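You operate a simulated robot arm through the tools that you are given. There is no shell and no other tool. Be economical: measure what you need, move in short steps, check, and stop when the job is done.

You are at the controls of a simulated robot arm. One attempt, no reset.

## Task
Run the wiper board's window shut and wipe the finger marks off it.
Fine: window knob back to off before the wipe; use the green rag and put it back; leave the board's other switches as they are; leave the red supply knob. What is to be rubbed or washed off counts as gone when no trace of it is left.

The check looks at the end state, three seconds after you hand in, the way a careful person would. Anything else that was tipped, shoved, dropped, spilled or broken makes it a failure.

## Robot
A 6-joint arm with a two-finger gripper on a trunk, on a base that drives. Base frame: it is fixed to the floor where the robot stands at the start and does not move with it; the origin is under the middle of the robot, x ahead of it, y to its left, z up. Lengths are in mm, angles in degrees, forces in N, time in s.
With the tool pointing down near the work surface it reaches from about 100 to 380 mm from the robot's upright axis, wherever it stands. Its first joint turns from -115.0 to 115.0 degrees. Places, roughly: black horn button [400, 400, 800]; blue wiper knob [500, 600, 1000]; green window knob [500, 100, 1000]; marker lamp switch [500, 700, 1000]; orange supply knob [500, -100, 1000]; red supply knob [500, 3200, 1100]; reverse lamp switch [500, 400, 1000]; window pane [500, 100, 1200]; work lamp switch [500, 800, 1000]. Payload 2.1 kg.
The tool frame sits at the grasp point between the pads (the TCP): z along the fingers, y along the line on which they close. The tips reach 20 mm beyond it. The gripper opens to 100 mm. The gripper's body begins 63 mm behind the TCP.
Orientation is that of the tool frame in the base frame, as a unit quaternion [w, x, y, z]. With the fingers straight down and closing along the base's y, the tool's x points along the base's -x, its y along +y and its z along -z.

## Interface
- The arm moves only by the tool nudge_tool. Its argument "increments" is a list of rows, each a list of 7 numbers: the shift along the base's x, y, z in units of 25 mm (1.0 is 25 mm), then the turn, a rotation vector about the base's x, y, z in units of 5 degrees (1.0 is 5 degrees), then the gripper command, from -1 (fully open) to 1 (shut), values between in proportion. In form: [[tx, ty, tz, wx, wy, wz, gripper], ...]. A call has 1 to 12 rows; each row shifts and turns the commanded pose from where the row before left it. A call with a number of a shift or a turn outside -1 to 1 is refused whole. Each row takes 0.2 s and may step no farther than 50 mm and 8.6 degrees from the row before; otherwise, or with a gripper value out of range, the whole call is refused. Where a pose cannot be reached the arm comes as near as it can. A force on the tool above 90 N (or 10 N above the force at the start of the call, whichever is more), or a blocked arm, ends the call early, and 0.2 s more pass. Each finger travels about 153 mm/s and halts on what it meets, pressing with about 30 N; the grip force reading is that of the motor and also rises with nothing between the fingers. The clock runs only during rows and for 0.2 s after the last one: add rows that do not move to give the fingers time. It gives the time, the measured TCP pose, the force on the tool (base axes), the opening and the grip force at its end, in the units of the frame above (readings bear some noise), with the torque about the TCP (base axes, N m) and any sound that the robot's microphone picked up.
- Cameras (640 x 400 px; columns grow to the right, rows downward): "scene" is now at [11.5, 150.6, 1705.1]; the picture's right is [0.10, -0.99, 0.00], its down [-0.82, -0.09, -0.56] and it looks along [0.56, 0.06, -0.83] (base axes); focal length 247 px, centre (320, 200). "wrist" rides on the gripper at [70, -19, -99] in the tool frame; the picture's right is [0.26, 0.97, 0.00], its down [-0.75, 0.20, -0.63] and it looks along [-0.61, 0.16, 0.78] (tool axes); focal length 230 px, centre (320, 200). There is no depth. A picture from a camera that has moved, and an enlarged one, comes with that camera's place and axes in the base frame and with its lens.
- get_image(camera): a new picture of that camera. No time passes.
- move_column(by): slides the trunk up (or, below 0, down) by that many mm; the arm and the scene camera ride with it, the base frame stays. It gives what a move gives, with no picture.
- roll_base(legs): drives the robot by 1 to 6 legs, each [ahead, turn to the left] in mm and degrees, along the robot's own axes; the way and the turn of a leg run together, so that a leg with both is an arc; at most 1500 mm and 180 degrees a leg. The arm and the cameras ride along, it lands a little off, and it stops where it bumps. It gives what a move gives.
- aim_head(pan, tilt): turns the head with the scene camera to pan (to the left, within 155 degrees either way) and tilt (down, from -29 to 69), counted from straight ahead of the robot. It gives what a move gives.
- inspect(camera, box): a new picture of the part [left, top, right, bottom] of that camera's present view, enlarged. No time passes.
- sign_off(): hands the job in; it is judged then, once.

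Work in short steps. Places have to be worked out from the pictures, the camera data and where the tool is seen: move nearer, look again, correct. Check each grasp and each placing, and mend what went wrong. You have 120 turns and 98 pictures in all, those below and enlarged ones among them. Open the gripper and draw the arm clear of the work before you hand the job in, unless the task says otherwise; then end with one line.

The tools are called after "Request:" as a command line: name --pt "numbers of a row" for each row, then --argument value for the rest, lists and objects as JSON in quotes. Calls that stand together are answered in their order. nudge_tool: Moves the arm, as the interface text tells. Its arguments: {"type":"object","properties":{"increments":{"type":"array"}},"required":["increments"]} The other tools are called the same way: move_column (by) slides the trunk up or down; roll_base (legs) drives the base; aim_head (pan, tilt) turns the head that bears the scene camera; get_image (camera) takes a picture; inspect (camera, box) takes an enlarged picture of a part of a camera's view; sign_off () hands the job in.

At the start:

```text
time_s: 0.0
tcp_pos: [258.3, 124.1, 1355.3]
orientation: [0.0, 0.0, 1.0, -0.001]
force: [0.7, -0.5, -0.5]
moment: [-0.02, 0.03, -0.02]
finger_gap: 100.1
finger_force: 0.0
trunk travel left (down, up): [-925.0, 65.0]
robot x, y, heading: [-3.6, -1.3, 0.0]
head pan, tilt: [5.9, 55.8]
```

scene: 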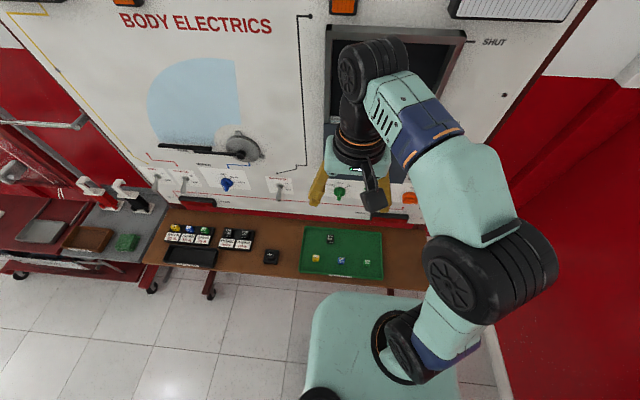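
wrist: 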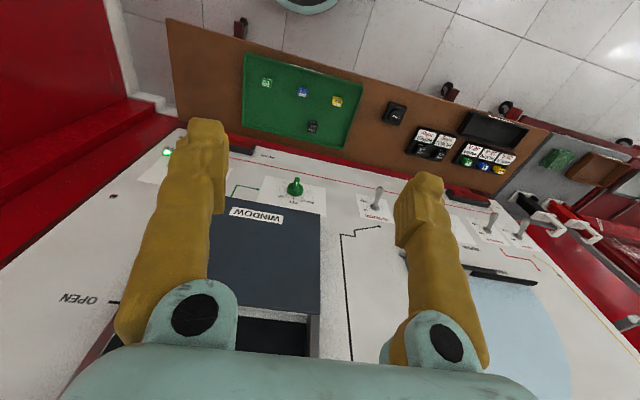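

The board is ahead, with a dark pane half down in the window. I'll tilt the head up to see the board straight on.

Request:
aim_head --pan 10 --tilt 40

Request:
get_image --camera "scene"

Request:
inspect --camera "wrist" --box '[120, 120, 440, 320]'

```text
time_s: 0.8
tcp_pos: [258.1, 123.9, 1354.9]
orientation: [0.0, 0.0, 1.0, 0.0]
force: [-0.5, 0.0, 0.1]
moment: [0.0, 0.01, -0.04]
finger_gap: 100.0
finger_force: 0.1
trunk travel left (down, up): [-925.0, 65.0]
robot x, y, heading: [-0.1, 2.9, -0.1]
head pan, tilt: [10.0, 40.0]
```

```text
95 pictures are left
camera scene: at [24.3, 157.7, 1726.8], right [0.17, -0.98, 0.0], down [-0.63, -0.11, -0.77], along [0.75, 0.13, -0.64], focal length 247 px, centre (320, 200)
```

scene: 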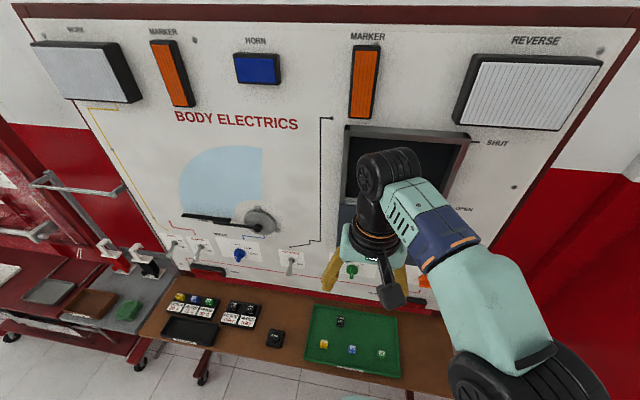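

```text
2.00 times, centred on (280, 220) of wrist
camera zoom: at [189.0, 103.7, 1453.8], right [-0.26, 0.97, 0.0], down [0.75, 0.2, 0.63], along [0.61, 0.16, -0.78], focal length 460 px, centre (400, 160)
```

zoom: 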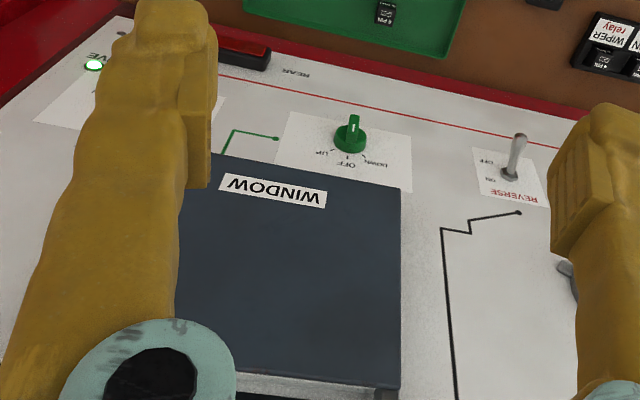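

I'll zoom on the fuse/relay stuff on the bench and on the left trolley.

Request:
inspect --camera "scene" --box '[140, 280, 300, 380]'

Request:
inspect --camera "scene" --box '[290, 240, 450, 390]'

Request:
inspect --camera "scene" --box '[0, 220, 180, 340]'

Request:
inspect --camera "scene" --box '[140, 120, 340, 270]'

```text
4.00 times, centred on (220, 330) of scene
camera zoom: at [24.3, 157.7, 1726.8], right [0.17, -0.98, 0.0], down [-0.63, -0.11, -0.77], along [0.75, 0.13, -0.64], focal length 988 px, centre (720, -320)
```

zoom: 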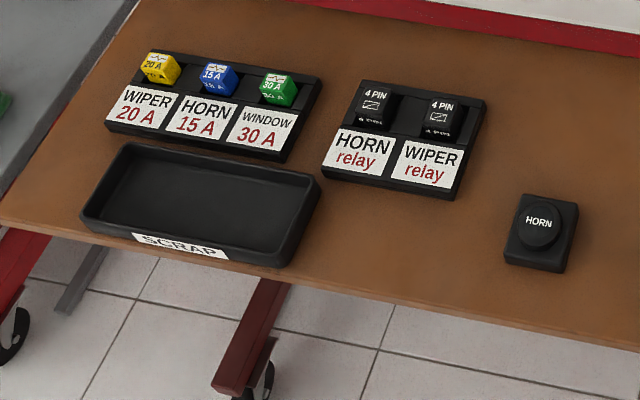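

```text
2.67 times, centred on (370, 315) of scene
camera zoom: at [24.3, 157.7, 1726.8], right [0.17, -0.98, 0.0], down [-0.63, -0.11, -0.77], along [0.75, 0.13, -0.64], focal length 659 px, centre (187, -107)
```

zoom: 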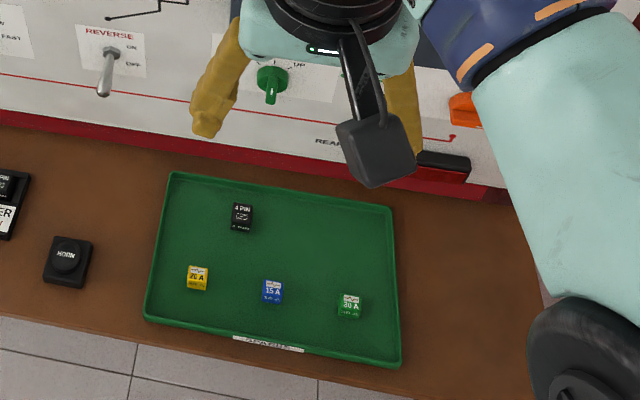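

```text
3.33 times, centred on (90, 280) of scene
camera zoom: at [24.3, 157.7, 1726.8], right [0.17, -0.98, 0.0], down [-0.63, -0.11, -0.77], along [0.75, 0.13, -0.64], focal length 823 px, centre (1087, -67)
```

zoom: 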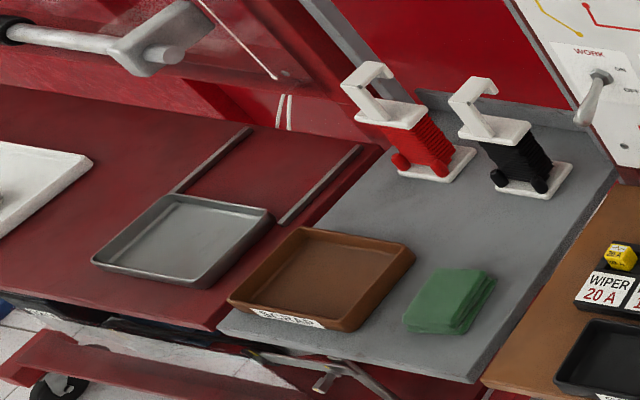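

```text
2.67 times, centred on (240, 195) of scene
camera zoom: at [24.3, 157.7, 1726.8], right [0.17, -0.98, 0.0], down [-0.63, -0.11, -0.77], along [0.75, 0.13, -0.64], focal length 659 px, centre (533, 213)
```

zoom: 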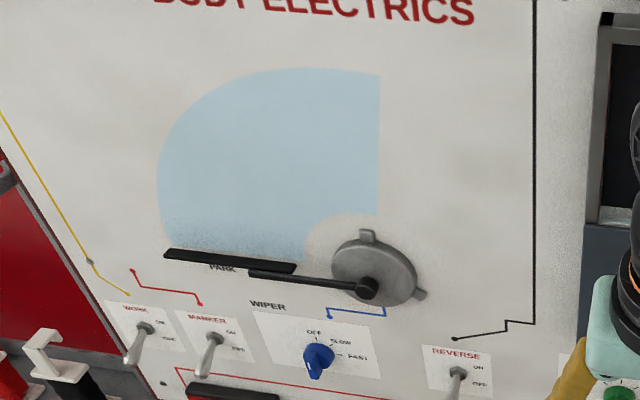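

The fuses and relays look seated, so I'll try the window knob first. I'll lower the trunk, then swing the tool to horizontal.

Request:
move_column --by -250

Request:
nudge_tool --pt "0 0 0.3 0 -1 0 -1" --pt "0.1 0 0.3 0 -1 0 -1" --pt "0.1 0 0.3 0 -1 0 -1" --pt "0.1 0 0.3 0 -1 0 -1" --pt "0.2 0 0.3 0 -1 0 -1" --pt "0.2 0 0.3 0 -1 0 -1" --pt "0.3 0 0.3 0 -1 0 -1" --pt "0.3 0 0.3 0 -1 0 -1" --pt "0.3 0 0.2 0 -1 0 -1"

Request:
get_image --camera "scene"

```text
time_s: 3.4
tcp_pos: [258.4, 123.2, 1105.0]
orientation: [0.001, 0.0, 1.0, -0.001]
force: [-0.8, 0.0, -0.3]
moment: [0.01, 0.01, 0.03]
finger_gap: 99.9
finger_force: 0.0
trunk travel left (down, up): [-675.0, 315.0]
robot x, y, heading: [1.5, 1.4, 0.1]
head pan, tilt: [10.0, 40.0]
```

```text
time_s: 5.4
tcp_pos: [302.0, 129.9, 1170.3]
orientation: [0.382, 0.002, 0.924, -0.001]
force: [1.1, 0.2, 0.0]
moment: [-0.02, -0.01, -0.02]
finger_gap: 99.9
finger_force: 0.1
out of reach, approached as far as the arm can: row 9
trunk travel left (down, up): [-675.0, 315.0]
robot x, y, heading: [4.0, 5.2, 0.1]
head pan, tilt: [10.0, 40.0]
```

```text
89 pictures are left
camera scene: at [24.5, 158.1, 1476.8], right [0.17, -0.98, 0.0], down [-0.63, -0.11, -0.77], along [0.75, 0.13, -0.64], focal length 247 px, centre (320, 200)
```

scene: 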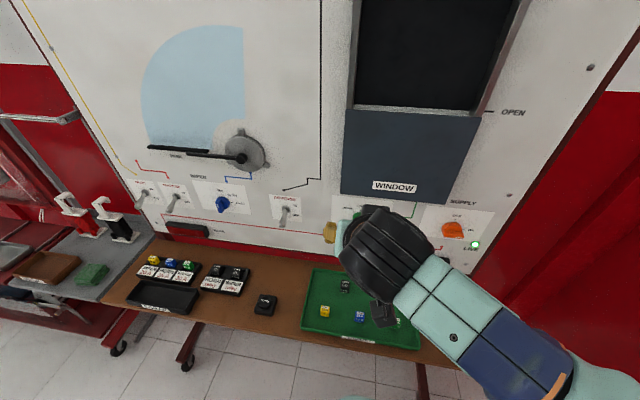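

45° reached, but the last row hit the reach limit; I'll carry on rotating without raising the tool.

Request:
nudge_tool --pt "0 0 -0.5 0 -1 0 -1" --pt "0 0 -0.5 0 -1 0 -1" --pt "0 0 -0.5 0 -1 0 -1" --pt "0 0 -0.5 0 -1 0 -1"

Request:
get_image --camera "wrist"

```text
time_s: 6.4
tcp_pos: [315.3, 154.9, 1125.2]
orientation: [0.538, 0.0, 0.843, 0.001]
force: [1.3, -0.4, -0.3]
moment: [0.0, -0.02, -0.02]
finger_gap: 100.0
finger_force: 0.0
out of reach, approached as far as the arm can: row 1, 2, 3
trunk travel left (down, up): [-675.0, 315.0]
robot x, y, heading: [1.2, 0.0, 0.2]
head pan, tilt: [10.0, 40.0]
```

```text
88 pictures are left
camera wrist: at [197.1, 134.5, 1103.8], right [-0.11, 0.97, -0.23], down [-0.25, 0.2, 0.95], along [0.96, 0.16, 0.22], focal length 230 px, centre (320, 200)
```

wrist: 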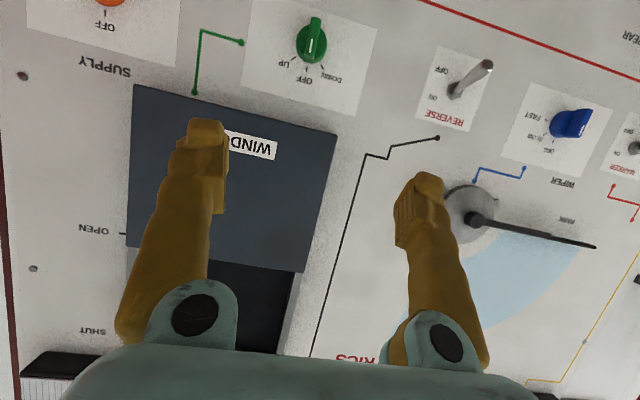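

The knob triangulates to about (540, 131, 975) with its blade vertical; UP lies clockwise. I'll finish levelling the tool while moving out and down in front of it.

Request:
nudge_tool --pt "0.6 0 -0.4 0 -1 0 -1" --pt "0.6 0 -0.6 0 -1 0 -1" --pt "0.6 -0.3 -0.8 0 -1 0 -1" --pt "0.6 -0.3 -0.9 0 -1 0 -1" --pt "0.6 -0.3 -1 0 -1 0 -1" --pt "0.6 0 -1 0 0 0 -1" --pt "0 0 -0.6 0 0 0 -1"

Request:
get_image --camera "wrist"

Request:
get_image --camera "scene"

```text
time_s: 8.0
tcp_pos: [419.5, 152.5, 1017.1]
orientation: [0.706, 0.001, 0.708, -0.001]
force: [-0.3, -0.3, -0.5]
moment: [0.01, 0.04, 0.0]
finger_gap: 99.7
finger_force: 0.0
out of reach, approached as far as the arm can: row 4, 5, 6, 7
trunk travel left (down, up): [-675.0, 315.0]
robot x, y, heading: [-1.9, 0.4, -0.1]
head pan, tilt: [10.0, 40.0]
```

```text
87 pictures are left
camera wrist: at [321.3, 132.4, 947.2], right [0.0, 0.97, -0.26], down [-0.63, 0.2, 0.75], along [0.78, 0.16, 0.61], focal length 230 px, centre (320, 200)
```

wrist: 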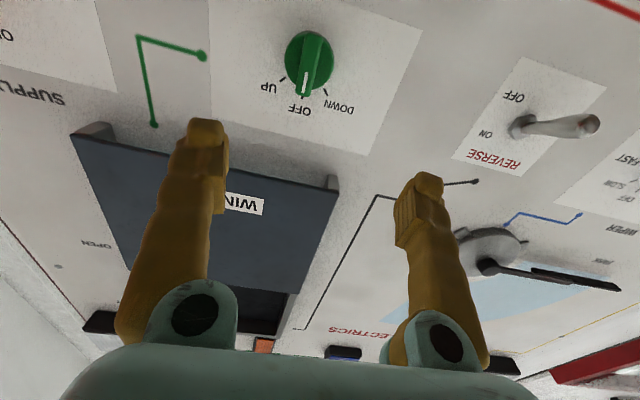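

```text
86 pictures are left
camera scene: at [24.3, 158.3, 1476.8], right [0.17, -0.98, 0.0], down [-0.63, -0.11, -0.77], along [0.75, 0.13, -0.64], focal length 247 px, centre (320, 200)
```

scene: 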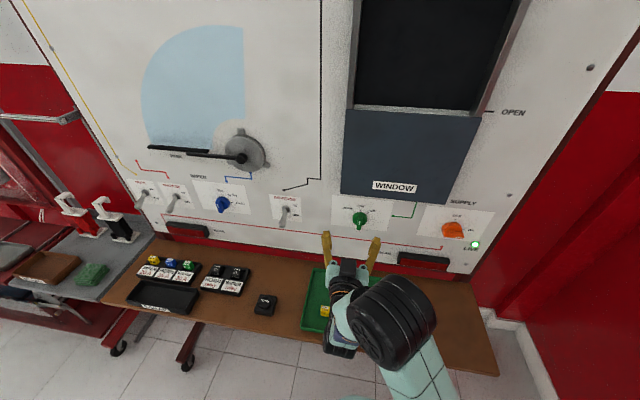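

The arm is held at an inner reach limit; going further out should free it. I'll lower the trunk the rest of the way and go forward a little.

Request:
move_column --by -42

Request:
nudge_tool --pt "0.6 -0.3 0 0 0 0 -1" --pt "0.6 -0.3 0 0 0 0 -1" --pt "0 -0.2 0 0 0 0 -1"

Request:
get_image --camera "wrist"

```text
time_s: 8.8
tcp_pos: [419.5, 153.0, 973.9]
orientation: [0.707, 0.0, 0.708, 0.0]
force: [1.6, 0.4, -0.9]
moment: [0.0, 0.0, -0.06]
finger_gap: 100.1
finger_force: 0.0
trunk travel left (down, up): [-633.0, 357.0]
robot x, y, heading: [-1.5, -0.4, 0.1]
head pan, tilt: [10.0, 40.0]
```

```text
time_s: 9.6
tcp_pos: [450.4, 131.9, 975.0]
orientation: [0.707, 0.0, 0.708, 0.0]
force: [-0.5, 0.6, 0.1]
moment: [0.02, -0.02, 0.0]
finger_gap: 100.1
finger_force: 0.0
trunk travel left (down, up): [-633.0, 357.0]
robot x, y, heading: [-0.2, 5.5, 0.1]
head pan, tilt: [10.0, 40.0]
```

```text
85 pictures are left
camera wrist: at [352.3, 112.2, 905.5], right [0.0, 0.97, -0.26], down [-0.63, 0.2, 0.75], along [0.78, 0.16, 0.61], focal length 230 px, centre (320, 200)
```

wrist: 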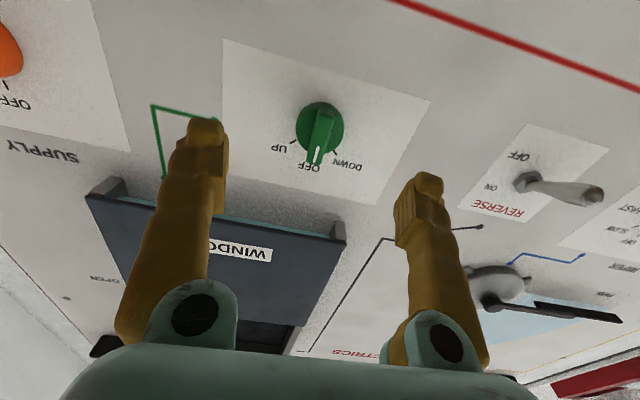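

Lined up with the knob. I'll advance 60 mm and check.

Request:
nudge_tool --pt "0.8 0 0.1 0 0 0 -1" --pt "0.8 0 0 0 0 0 -0.6" --pt "0.8 0 0 0 0 0 -0.3"

Request:
get_image --camera "wrist"

Request:
inspect --camera "scene" --box '[290, 160, 450, 260]'

```text
time_s: 10.4
tcp_pos: [512.9, 132.3, 974.6]
orientation: [0.706, 0.001, 0.709, -0.001]
force: [-0.2, -0.4, -0.1]
moment: [0.01, -0.02, -0.01]
finger_gap: 65.4
finger_force: 0.1
trunk travel left (down, up): [-633.0, 357.0]
robot x, y, heading: [1.5, -2.3, 0.0]
head pan, tilt: [10.0, 40.0]
```

```text
84 pictures are left
camera wrist: at [413.1, 113.1, 905.9], right [0.0, 0.97, -0.26], down [-0.63, 0.2, 0.75], along [0.78, 0.16, 0.61], focal length 230 px, centre (320, 200)
```

wrist: 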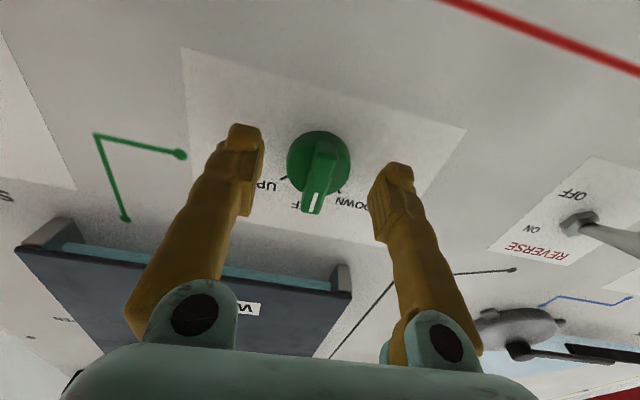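

```text
4.00 times, centred on (370, 210) of scene
camera zoom: at [25.0, 157.8, 1434.8], right [0.17, -0.98, 0.0], down [-0.63, -0.11, -0.77], along [0.75, 0.13, -0.64], focal length 988 px, centre (120, 160)
```

zoom: 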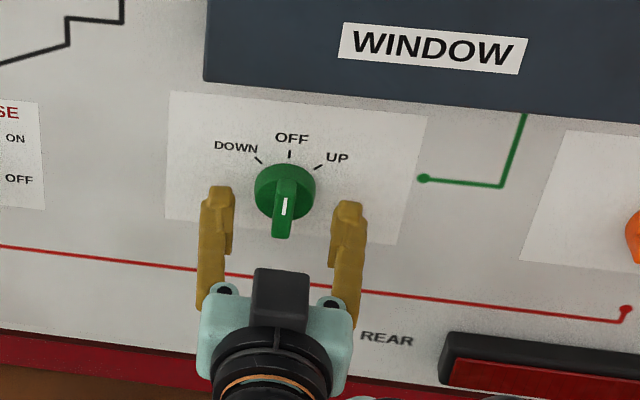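

The blade is between the fingers. Going in a bit more and closing gently.

Request:
nudge_tool --pt "0.5 0 0.1 0 0 0 -0.3" --pt "0 0 0 0 0 0 0.3" --pt "0 0 0 0 0 0 1" --pt "0 0 0 0 0 0 1"

Request:
get_image --camera "wrist"

```text
time_s: 11.4
tcp_pos: [524.3, 133.4, 979.0]
orientation: [0.706, 0.0, 0.708, -0.001]
force: [0.5, -1.5, -1.8]
moment: [0.0, -0.01, 0.04]
finger_gap: 37.8
finger_force: 45.3
trunk travel left (down, up): [-633.0, 357.0]
robot x, y, heading: [-3.1, 1.4, -0.0]
head pan, tilt: [10.0, 40.0]
```

```text
82 pictures are left
camera wrist: at [425.5, 113.3, 909.1], right [0.0, 0.97, -0.26], down [-0.63, 0.2, 0.75], along [0.78, 0.16, 0.61], focal length 230 px, centre (320, 200)
```

wrist: 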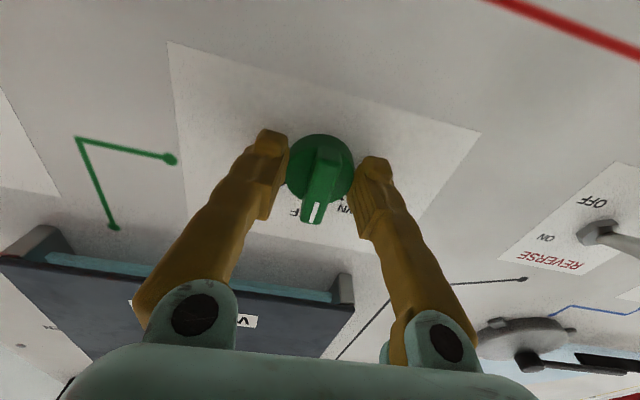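

The fingers hold the round base; I'd rather grip the blade, so I'll open, back off 13 mm and close again.

Request:
nudge_tool --pt "0 0 0 0 0 0 0" --pt "-0.5 0 0 0 0 0 0" --pt "0 0 0 0 0 0 1" --pt "0 0 0 0 0 0 1"

Request:
get_image --camera "wrist"

```text
time_s: 12.4
tcp_pos: [513.1, 132.8, 979.7]
orientation: [0.707, 0.001, 0.707, -0.001]
force: [-0.5, 0.7, 0.7]
moment: [-0.01, 0.04, -0.01]
finger_gap: 12.0
finger_force: 39.1
trunk travel left (down, up): [-633.0, 357.0]
robot x, y, heading: [1.5, 2.2, 0.1]
head pan, tilt: [10.0, 40.0]
```

```text
81 pictures are left
camera wrist: at [413.1, 113.1, 910.0], right [0.0, 0.97, -0.26], down [-0.63, 0.2, 0.75], along [0.78, 0.16, 0.61], focal length 230 px, centre (320, 200)
```

wrist: 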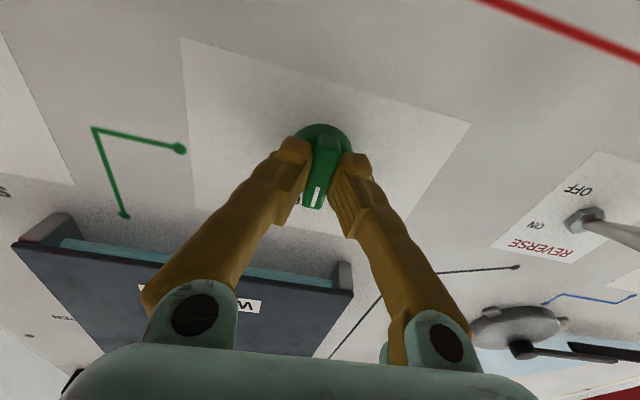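

Blade gripped (12 mm). Turning it clockwise toward UP.

Request:
nudge_tool --pt "0 0 0 1 0 0 1" --pt "0 0 0 1 0 0 1" --pt "0 0 0 1 0 0 1" --pt "0 0 0 1 0 0 1" --pt "0 0 0 1 0 0 1" --pt "0 0 0 1 0 0 1" --pt "0 0 0 1 0 0 1" --pt "0 0 0 1 0 0 1"

Request:
get_image --camera "scene"

Request:
inspect --camera "scene" --box '[290, 160, 450, 260]'

```text
time_s: 13.1
tcp_pos: [516.1, 132.9, 988.2]
orientation: [0.691, 0.085, 0.716, 0.05]
force: [-12.3, -35.9, -0.5]
moment: [-0.27, 0.71, 0.26]
finger_gap: 12.4
finger_force: 39.4
out of reach, approached as far as the arm can: row 2, 3
trunk travel left (down, up): [-633.0, 357.0]
robot x, y, heading: [0.7, 2.5, -0.7]
head pan, tilt: [10.0, 40.0]
stopped in row 3: the force on the tool passed its limit at 99 N (the readings are from after the stop); the commanded pose is now the measured one
```

```text
80 pictures are left
camera scene: at [20.7, 145.0, 1436.9], right [0.16, -0.99, -0.01], down [-0.63, -0.1, -0.77], along [0.76, 0.13, -0.64], focal length 247 px, centre (320, 200)
```

scene: 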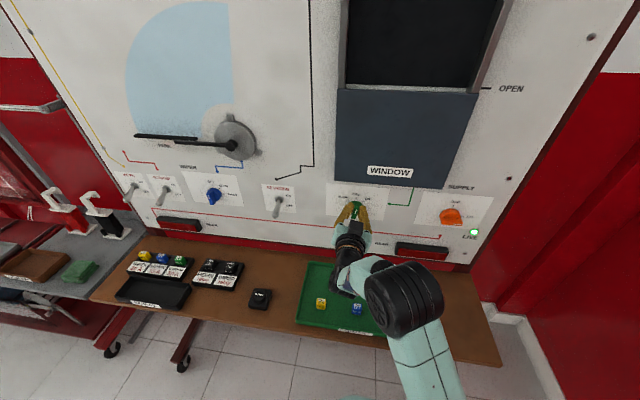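

```text
4.00 times, centred on (370, 210) of scene
camera zoom: at [20.7, 145.0, 1436.9], right [0.16, -0.99, -0.01], down [-0.63, -0.1, -0.77], along [0.76, 0.13, -0.64], focal length 988 px, centre (120, 160)
```

zoom: 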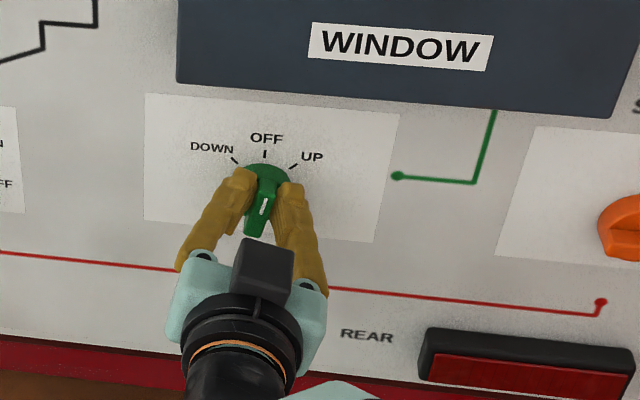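

Rotation ran into an arm limit while holding the knob, pushing sideways. I'll release, back off, and test rolling in free space.

Request:
nudge_tool --pt "0 0 0 0 0 0 -0.4" --pt "0 0 0 0 0 0 -0.4" --pt "-1 0 0 0 0 0 -0.4" --pt "-1 0 0 0 0 0 -0.4"

Request:
nudge_tool --pt "0 0 0 1 0 0 -0.4" --pt "0 0 0 1 0 0 -0.4" --pt "0 0 0 1 0 0 -0.4" --pt "0 0 0 1 0 0 -0.4"

Request:
get_image --camera "scene"

```text
time_s: 14.1
tcp_pos: [471.4, 152.8, 995.0]
orientation: [0.689, 0.077, 0.718, 0.052]
force: [0.2, -0.2, -0.6]
moment: [0.04, -0.01, 0.03]
finger_gap: 69.9
finger_force: 0.1
out of reach, approached as far as the arm can: row 3, 4
trunk travel left (down, up): [-633.0, 357.0]
robot x, y, heading: [-2.2, 3.6, -0.4]
head pan, tilt: [10.0, 40.0]
```

```text
time_s: 15.1
tcp_pos: [485.1, 197.6, 1055.6]
orientation: [0.665, 0.196, 0.699, 0.175]
force: [-0.2, -0.4, -0.1]
moment: [0.0, 0.03, 0.02]
finger_gap: 69.9
finger_force: 0.1
out of reach, approached as far as the arm can: row 1, 2, 3, 4
trunk travel left (down, up): [-633.0, 357.0]
robot x, y, heading: [-0.1, 3.7, -0.3]
head pan, tilt: [10.0, 40.0]
```

```text
78 pictures are left
camera scene: at [25.0, 157.6, 1434.8], right [0.17, -0.99, 0.0], down [-0.63, -0.11, -0.77], along [0.76, 0.13, -0.64], focal length 247 px, centre (320, 200)
```

scene: 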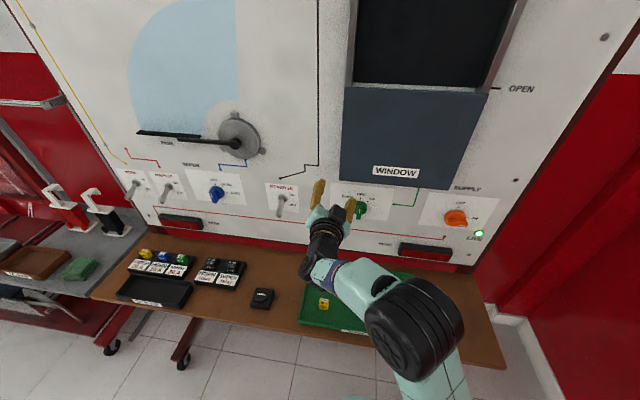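

The arm is too folded this close; I'll back the base 110 mm for more room and see whether the roll is free there.

Request:
roll_base --legs '[[-110, 0]]'

Request:
nudge_tool --pt "0.9 -0.9 -0.9 0 0 0 -0.4" --pt "0.9 -0.9 -0.9 0 0 0 -0.4" --pt "0.9 -0.9 -0.9 0 0 0 -0.4"

Request:
get_image --camera "wrist"

```text
time_s: 16.3
tcp_pos: [377.7, 199.8, 1054.8]
orientation: [0.666, 0.196, 0.699, 0.173]
force: [-0.3, -0.2, -0.5]
moment: [-0.01, 0.04, 0.02]
finger_gap: 69.8
finger_force: 0.0
trunk travel left (down, up): [-633.0, 357.0]
robot x, y, heading: [-111.8, 1.7, -0.4]
head pan, tilt: [10.0, 40.0]
```

```text
time_s: 17.1
tcp_pos: [466.7, 174.2, 1036.6]
orientation: [0.664, 0.196, 0.7, 0.173]
force: [-0.2, -0.7, -0.4]
moment: [-0.01, 0.0, -0.02]
finger_gap: 70.1
finger_force: 0.1
out of reach, approached as far as the arm can: row 1, 2, 3
trunk travel left (down, up): [-633.0, 357.0]
robot x, y, heading: [-107.9, 3.8, -0.9]
head pan, tilt: [10.0, 40.0]
```

```text
77 pictures are left
camera wrist: at [364.8, 194.9, 973.7], right [0.04, 0.96, 0.26], down [-0.59, -0.19, 0.79], along [0.81, -0.18, 0.56], focal length 230 px, centre (320, 200)
```

wrist: 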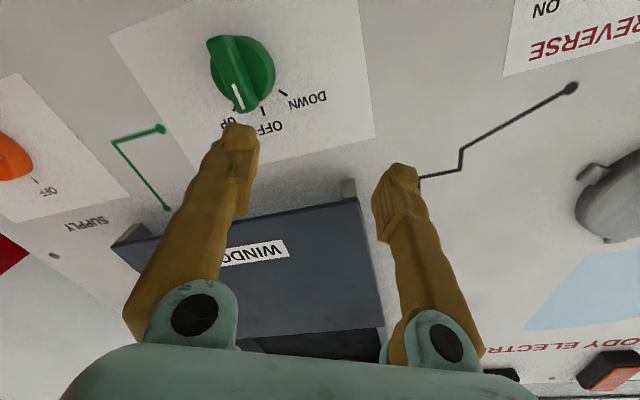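

The knob blade now seems to point at UP. Zoom to verify it and see whether the pane moves.

Request:
inspect --camera "wrist" --box '[160, 0, 360, 150]'

Request:
get_image --camera "scene"

```text
2.67 times, centred on (260, 75) of wrist
camera zoom: at [364.8, 194.9, 973.7], right [0.04, 0.96, 0.26], down [-0.59, -0.19, 0.79], along [0.81, -0.18, 0.56], focal length 614 px, centre (480, 533)
```

zoom: 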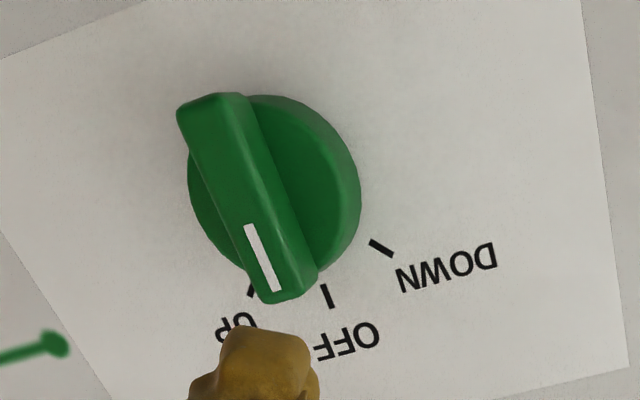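

```text
75 pictures are left
camera scene: at [-80.5, 158.3, 1434.8], right [0.17, -0.99, 0.0], down [-0.64, -0.11, -0.77], along [0.75, 0.13, -0.64], focal length 247 px, centre (320, 200)
```

scene: 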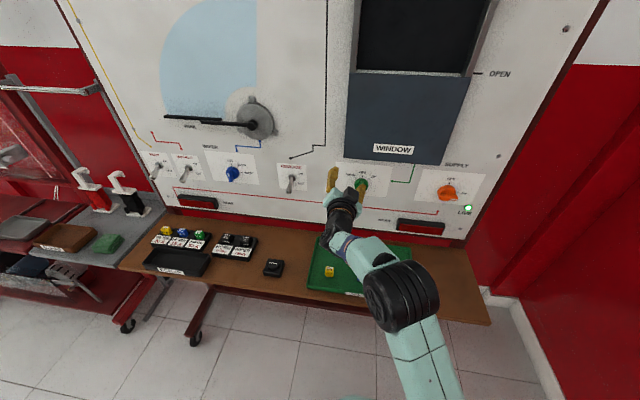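

The knob sits between OFF and UP. I'll look up at the window itself.

Request:
aim_head --pan 0 --tilt 22

Request:
get_image --camera "scene"

```text
time_s: 17.9
tcp_pos: [464.5, 176.0, 1037.4]
orientation: [0.665, 0.197, 0.7, 0.172]
force: [0.1, 0.5, -0.5]
moment: [0.02, 0.01, 0.02]
finger_gap: 69.9
finger_force: 0.1
trunk travel left (down, up): [-633.0, 357.0]
robot x, y, heading: [-102.6, 7.5, -0.6]
head pan, tilt: [0.0, 22.0]
```

```text
74 pictures are left
camera scene: at [-73.1, 143.8, 1462.9], right [-0.01, -1.0, 0.0], down [-0.38, 0.0, -0.93], along [0.93, -0.01, -0.38], focal length 247 px, centre (320, 200)
```

scene: 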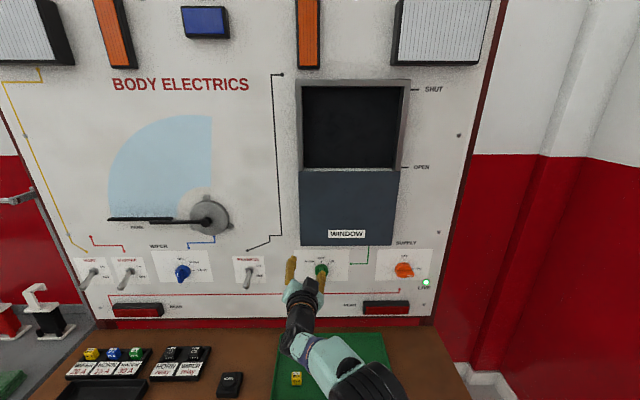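

The pane is still down. Rolling the wrist is limited in that direction, so instead I'll go back to zero roll and push the blade sideways with a finger.

Request:
nudge_tool --pt "-0.4 0 0 -1 0 0 -0.4" --pt "-0.4 0 0 -1 0 0 -0.4" --pt "0 0 0 -1 0 0 -0.4" --pt "0 0 0 -1 0 0 -0.4" --pt "0 0 0 -1 0 0 -0.4" --pt "0 0 0 -1 0 0 -0.4"

Request:
get_image --camera "wrist"

```text
time_s: 19.3
tcp_pos: [447.5, 177.9, 1037.3]
orientation: [0.694, 0.017, 0.72, -0.013]
force: [-0.4, 0.7, -0.3]
moment: [-0.01, 0.02, 0.0]
finger_gap: 70.2
finger_force: 0.0
trunk travel left (down, up): [-633.0, 357.0]
robot x, y, heading: [-103.4, 2.0, -0.5]
head pan, tilt: [0.0, 22.0]
```

```text
73 pictures are left
camera wrist: at [346.7, 161.2, 971.5], right [0.03, 0.97, -0.25], down [-0.59, 0.22, 0.78], along [0.81, 0.13, 0.58], focal length 230 px, centre (320, 200)
```

wrist: 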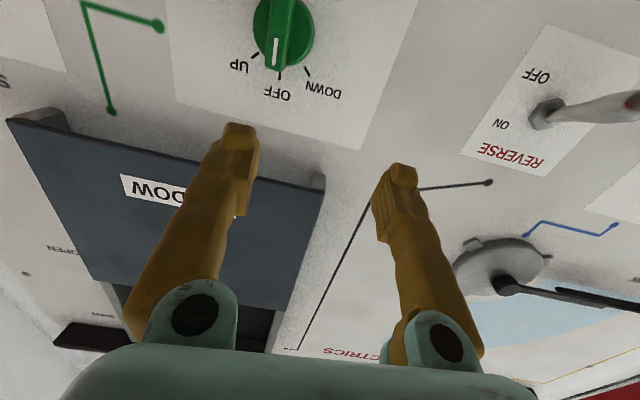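

Now near-zero roll and no reach complaint. I'll line up in front of the knob again from this stance and test the roll free of it.

Request:
nudge_tool --pt "0 -0.9 -1 0 0 0 -0.4" --pt "0 -0.9 -1 0 0 0 -0.4" --pt "0 0 -0.3 0 0 0 -0.4" --pt "0 0 0 1 0 0 -0.4" --pt "0 0 0 1 0 0 -0.4" --pt "0 0 0 1 0 0 -0.4" --pt "0 0 0 1 0 0 -0.4"

```text
time_s: 20.9
tcp_pos: [464.1, 159.4, 1001.4]
orientation: [0.679, 0.138, 0.713, 0.11]
force: [-0.5, 0.4, 0.4]
moment: [0.01, -0.01, -0.01]
finger_gap: 70.0
finger_force: 0.0
out of reach, approached as far as the arm can: row 6, 7
trunk travel left (down, up): [-633.0, 357.0]
robot x, y, heading: [-110.8, -0.0, -0.2]
head pan, tilt: [0.0, 22.0]
```

The roll past about +10° isn't available. I'll roll back and push the blade's upper end to the right with the left finger instead.

Request:
nudge_tool --pt "0 0 0 -1 0 0 -0.4" --pt "0 0 0 -1 0 0 -0.4" --pt "0 0 0 -1 0 0 -0.4" --pt "0 0 0 -1 0 0 -0.4" --pt "0 -1 0 0 0 0 -0.4"

```text
time_s: 22.1
tcp_pos: [465.3, 131.5, 1001.8]
orientation: [0.694, 0.017, 0.719, -0.012]
force: [-0.2, 0.1, -0.4]
moment: [0.01, 0.01, 0.03]
finger_gap: 69.6
finger_force: 0.1
trunk travel left (down, up): [-633.0, 357.0]
robot x, y, heading: [-107.2, 6.1, -0.6]
head pan, tilt: [0.0, 22.0]
```

Position is good; small yaw/pitch error to correct while I move in to x≈513 with the left finger outside the blade's upper end.

Request:
nudge_tool --pt "0.6 0 -0.1 0 -0.4 0.46 -0.4" --pt "0.6 0 0 0 0 0 -0.4" --pt "0.7 -0.5 0 0 0 0 -0.4"

Request:
get_image --camera "wrist"

```text
time_s: 22.9
tcp_pos: [513.1, 121.1, 1000.5]
orientation: [0.706, 0.003, 0.708, 0.002]
force: [0.1, 0.5, -0.4]
moment: [0.02, -0.04, 0.0]
finger_gap: 70.1
finger_force: 0.2
trunk travel left (down, up): [-633.0, 357.0]
robot x, y, heading: [-107.0, 3.7, -0.6]
head pan, tilt: [0.0, 22.0]
```

```text
72 pictures are left
camera wrist: at [413.7, 101.4, 930.1], right [0.0, 0.97, -0.25], down [-0.63, 0.19, 0.75], along [0.78, 0.16, 0.61], focal length 230 px, centre (320, 200)
```

wrist: 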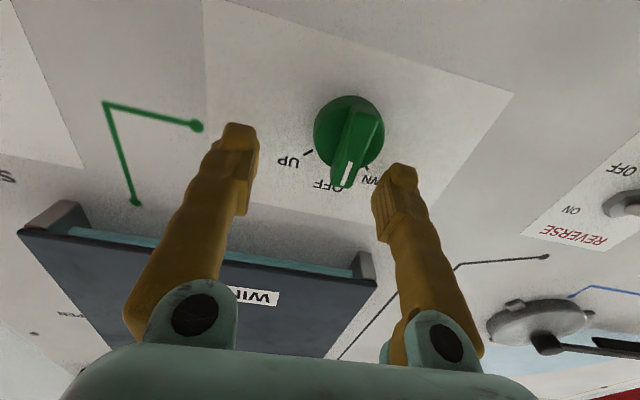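

The left finger is beside the blade's top end. Pushing right in small steps.

Request:
nudge_tool --pt "0.15 -0.3 0 0 0 0 -0.4" --pt "0 -0.3 0 0 0 0 -0.4" --pt "0 -0.3 0 0 0 0 -0.4" --pt "0 -0.25 0 0 0 0 -0.4" --pt "0 -0.2 0 0 0 0 -0.4"

Request:
get_image --camera "wrist"

```text
time_s: 24.1
tcp_pos: [515.4, 91.9, 1001.6]
orientation: [0.708, 0.0, 0.707, 0.002]
force: [1.6, 11.2, 7.8]
moment: [0.47, -0.07, 0.06]
finger_gap: 77.1
finger_force: 5.2
trunk travel left (down, up): [-633.0, 357.0]
robot x, y, heading: [-106.3, 6.8, -0.4]
head pan, tilt: [0.0, 22.0]
```

```text
71 pictures are left
camera wrist: at [416.1, 72.5, 931.8], right [0.0, 0.97, -0.26], down [-0.63, 0.2, 0.75], along [0.78, 0.16, 0.61], focal length 230 px, centre (320, 200)
```

wrist: 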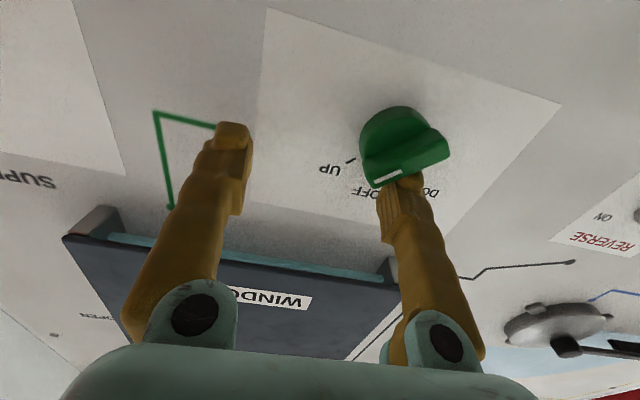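

The blade swung to about UP. Checking the pane.

Request:
get_image --camera "scene"

Request:
nudge_tool --pt "0 0.4 0 0 0 0 -0.4" --pt "0 0.4 0 0 0 0 -0.4" --pt "-1 0.4 0 0 0 0 -0.4" --pt "-1 0 -1 0 0 0 -0.4"

Request:
get_image --camera "scene"

```text
70 pictures are left
camera scene: at [-74.8, 151.8, 1462.6], right [-0.01, -1.0, 0.01], down [-0.37, 0.0, -0.93], along [0.93, -0.01, -0.37], focal length 247 px, centre (320, 200)
```

scene: 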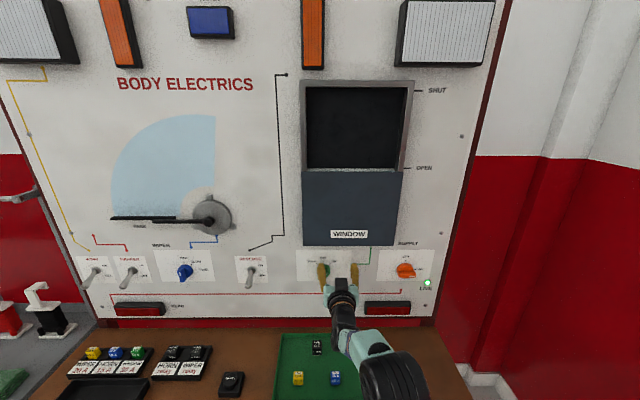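

```text
time_s: 25.1
tcp_pos: [465.7, 117.7, 976.9]
orientation: [0.706, 0.004, 0.709, 0.001]
force: [-0.6, -0.5, 0.3]
moment: [0.0, 0.01, -0.04]
finger_gap: 70.1
finger_force: 0.1
trunk travel left (down, up): [-633.0, 357.0]
robot x, y, heading: [-108.7, 0.5, -0.3]
head pan, tilt: [0.0, 22.0]
```

```text
69 pictures are left
camera scene: at [-72.7, 143.8, 1463.0], right [-0.01, -1.0, 0.0], down [-0.37, 0.0, -0.93], along [0.93, -0.01, -0.37], focal length 247 px, centre (320, 200)
```

scene: 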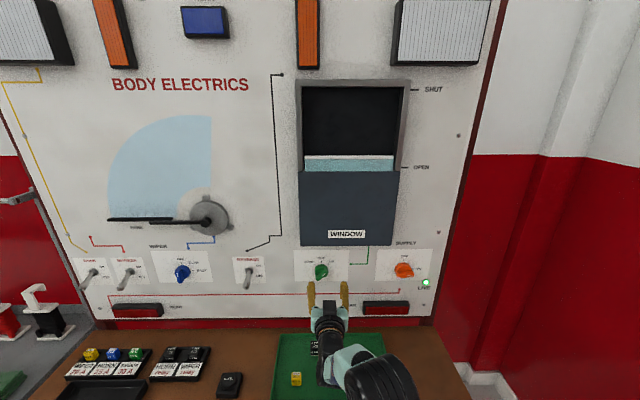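

The pane is rising. I'll wait a few seconds and check.

Request:
nudge_tool --pt "0 0 0 0 0 0 -0.4" --pt "0 0 0 0 0 0 -0.4" --pt "0 0 0 0 0 0 -0.4" --pt "0 0 0 0 0 0 -0.4" --pt "0 0 0 0 0 0 -0.4" --pt "0 0 0 0 0 0 -0.4" --pt "0 0 0 0 0 0 -0.4" --pt "0 0 0 0 0 0 -0.4" --pt "0 0 0 0 0 0 -0.4" --pt "0 0 0 0 0 0 -0.4" --pt "0 0 0 0 0 0 -0.4" --pt "0 0 0 0 0 0 -0.4"

Request:
inspect --camera "scene" --box '[260, 60, 460, 290]'

```text
time_s: 27.7
tcp_pos: [464.1, 116.6, 977.3]
orientation: [0.706, 0.002, 0.708, 0.003]
force: [0.1, -0.2, -0.4]
moment: [0.02, 0.06, 0.0]
finger_gap: 70.0
finger_force: 0.0
trunk travel left (down, up): [-633.0, 357.0]
robot x, y, heading: [-107.3, 3.5, -0.4]
head pan, tilt: [0.0, 22.0]
```

```text
1.74 times, centred on (360, 175) of scene
camera zoom: at [-73.2, 143.7, 1463.0], right [-0.01, -1.0, 0.0], down [-0.37, 0.0, -0.93], along [0.93, -0.01, -0.37], focal length 430 px, centre (250, 244)
```

zoom: 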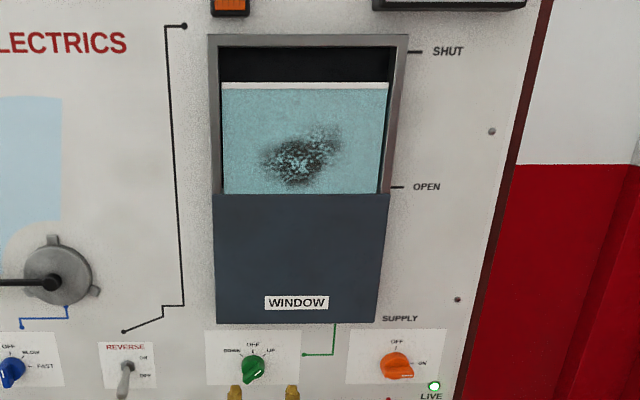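

Marks visible and the pane still rising; another couple of seconds.

Request:
nudge_tool --pt "0 0 0 0 0 0 -0.4" --pt "0 0 0 0 0 0 -0.4" --pt "0 0 0 0 0 0 -0.4" --pt "0 0 0 0 0 0 -0.4" --pt "0 0 0 0 0 0 -0.4" --pt "0 0 0 0 0 0 -0.4" --pt "0 0 0 0 0 0 -0.4" --pt "0 0 0 0 0 0 -0.4" --pt "0 0 0 0 0 0 -0.4" --pt "0 0 0 0 0 0 -0.4"

Request:
inspect --camera "scene" --box '[260, 60, 460, 290]'

Request:
get_image --camera "wrist"

```text
time_s: 29.9
tcp_pos: [464.7, 118.0, 976.9]
orientation: [0.706, 0.002, 0.708, 0.002]
force: [0.0, 0.0, -0.5]
moment: [0.01, 0.0, -0.02]
finger_gap: 69.9
finger_force: 0.0
trunk travel left (down, up): [-633.0, 357.0]
robot x, y, heading: [-108.3, 2.0, -0.6]
head pan, tilt: [0.0, 22.0]
```

```text
1.74 times, centred on (360, 175) of scene
camera zoom: at [-73.2, 143.7, 1463.0], right [-0.01, -1.0, 0.0], down [-0.37, 0.0, -0.93], along [0.93, -0.01, -0.37], focal length 430 px, centre (250, 244)
```

zoom: 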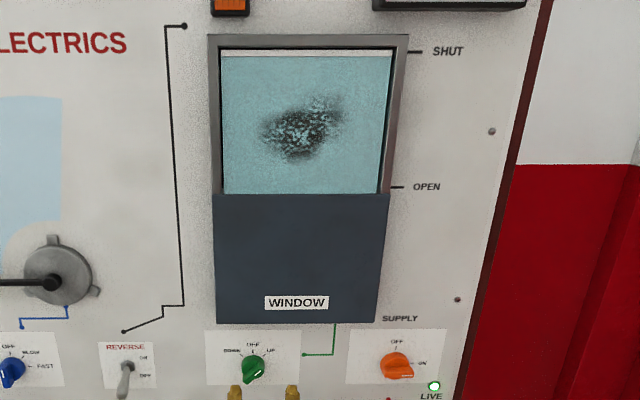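

```text
66 pictures are left
camera wrist: at [365.8, 97.5, 907.4], right [0.0, 0.97, -0.25], down [-0.63, 0.19, 0.75], along [0.78, 0.16, 0.61], focal length 230 px, centre (320, 200)
```

wrist: 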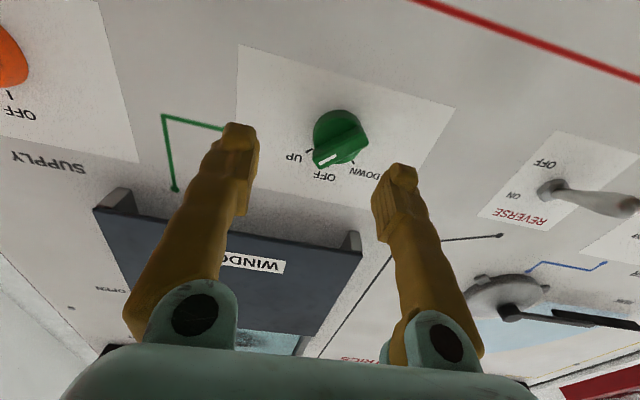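

Nearly at the top. I'll wait a bit more and compare.

Request:
nudge_tool --pt "0 0 0 0 0 0 -0.4" --pt "0 0 0 0 0 0 -0.4" --pt "0 0 0 0 0 0 -0.4" --pt "0 0 0 0 0 0 -0.4" --pt "0 0 0 0 0 0 -0.4" --pt "0 0 0 0 0 0 -0.4" --pt "0 0 0 0 0 0 -0.4" --pt "0 0 0 0 0 0 -0.4" --pt "0 0 0 0 0 0 -0.4" --pt "0 0 0 0 0 0 -0.4"

Request:
inspect --camera "scene" --box '[290, 60, 430, 150]'

```text
time_s: 32.1
tcp_pos: [464.7, 117.3, 975.9]
orientation: [0.706, 0.003, 0.708, 0.003]
force: [-0.9, 0.5, 1.1]
moment: [-0.01, 0.0, -0.02]
finger_gap: 69.8
finger_force: 0.0
trunk travel left (down, up): [-633.0, 357.0]
robot x, y, heading: [-107.4, 4.9, -0.6]
head pan, tilt: [0.0, 22.0]
```

```text
4.44 times, centred on (360, 105) of scene
camera zoom: at [-73.2, 143.7, 1463.0], right [-0.01, -1.0, 0.0], down [-0.37, 0.0, -0.93], along [0.93, -0.01, -0.37], focal length 1098 px, centre (142, 622)
```

zoom: 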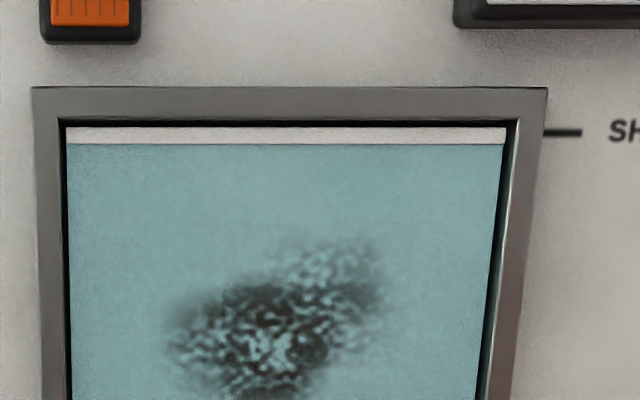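

The pane's edge is level with SHUT and no longer moving. To return the knob to OFF, I'll centre on it and squeeze the blade, which will align it upright.

Request:
nudge_tool --pt "0.5 0.6 0.1 0 0 0 -0.4" --pt "0.7 0 0 0 0 0 -0.4" --pt "0.75 0 0 0 0 0 -0.4" --pt "0 0 0 0 0 0 0.2" --pt "0 0 0 0 0 0 0.5" --pt "0 0 0 0 0 0 0.9" --pt "0 0 0 0 0 0 0.9"

Request:
get_image --camera "wrist"

```text
time_s: 33.7
tcp_pos: [514.8, 134.2, 977.6]
orientation: [0.706, 0.003, 0.709, 0.002]
force: [1.2, 0.2, -0.1]
moment: [0.0, 0.11, 0.01]
finger_gap: 12.4
finger_force: 39.3
trunk travel left (down, up): [-633.0, 357.0]
robot x, y, heading: [-110.8, 1.6, -0.7]
head pan, tilt: [0.0, 22.0]
```

```text
64 pictures are left
camera wrist: at [416.2, 113.6, 907.6], right [0.0, 0.97, -0.25], down [-0.63, 0.2, 0.75], along [0.78, 0.16, 0.61], focal length 230 px, centre (320, 200)
```

wrist: 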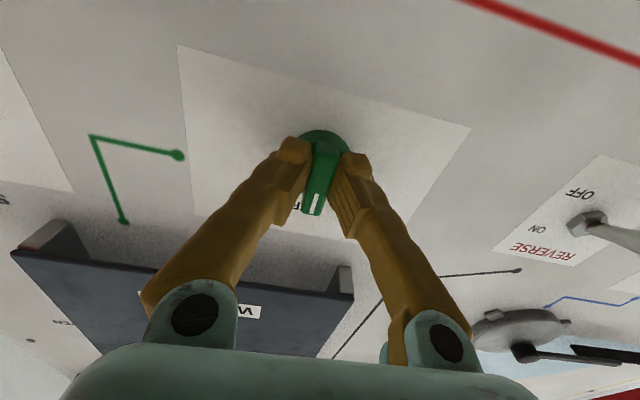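

The blade is upright at OFF. I'll open, retreat and verify the knob and pane.

Request:
nudge_tool --pt "0 0 0 0 0 0 0" --pt "0 0 0 0 0 0 -0.4" --pt "-1 0 0 0 0 0 -0.4" --pt "-1 0 0 0 0 0 -0.4" --pt "-1 0 0 0 0 0 -0.4"

Request:
inspect --camera "scene" --box '[260, 60, 460, 290]'

Request:
get_image --camera "wrist"

```text
time_s: 34.9
tcp_pos: [438.9, 133.7, 979.1]
orientation: [0.706, 0.003, 0.708, 0.003]
force: [0.9, -0.3, 0.3]
moment: [-0.01, -0.03, 0.0]
finger_gap: 70.1
finger_force: 0.1
trunk travel left (down, up): [-633.0, 357.0]
robot x, y, heading: [-107.8, 6.8, -0.2]
head pan, tilt: [0.0, 22.0]
```

```text
1.74 times, centred on (360, 175) of scene
camera zoom: at [-74.1, 143.8, 1463.0], right [-0.01, -1.0, 0.0], down [-0.37, 0.0, -0.93], along [0.93, -0.01, -0.37], focal length 430 px, centre (250, 244)
```

zoom: 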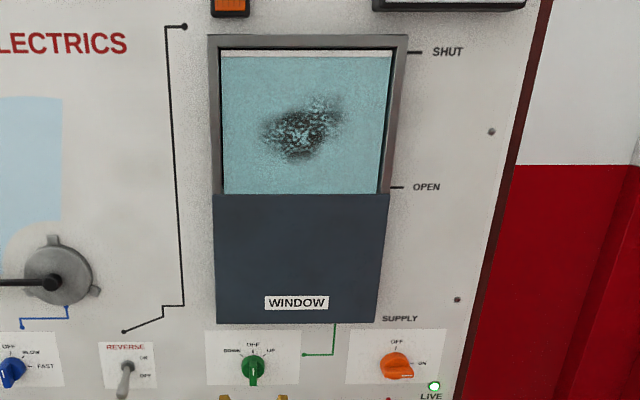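

```text
62 pictures are left
camera wrist: at [341.2, 114.3, 909.4], right [0.0, 0.97, -0.25], down [-0.63, 0.19, 0.75], along [0.78, 0.16, 0.61], focal length 230 px, centre (320, 200)
```

wrist: 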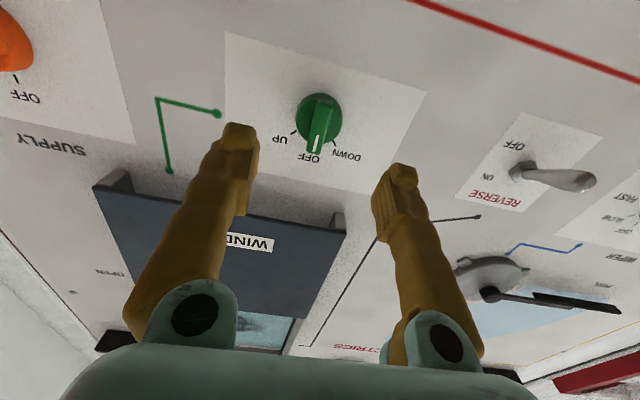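

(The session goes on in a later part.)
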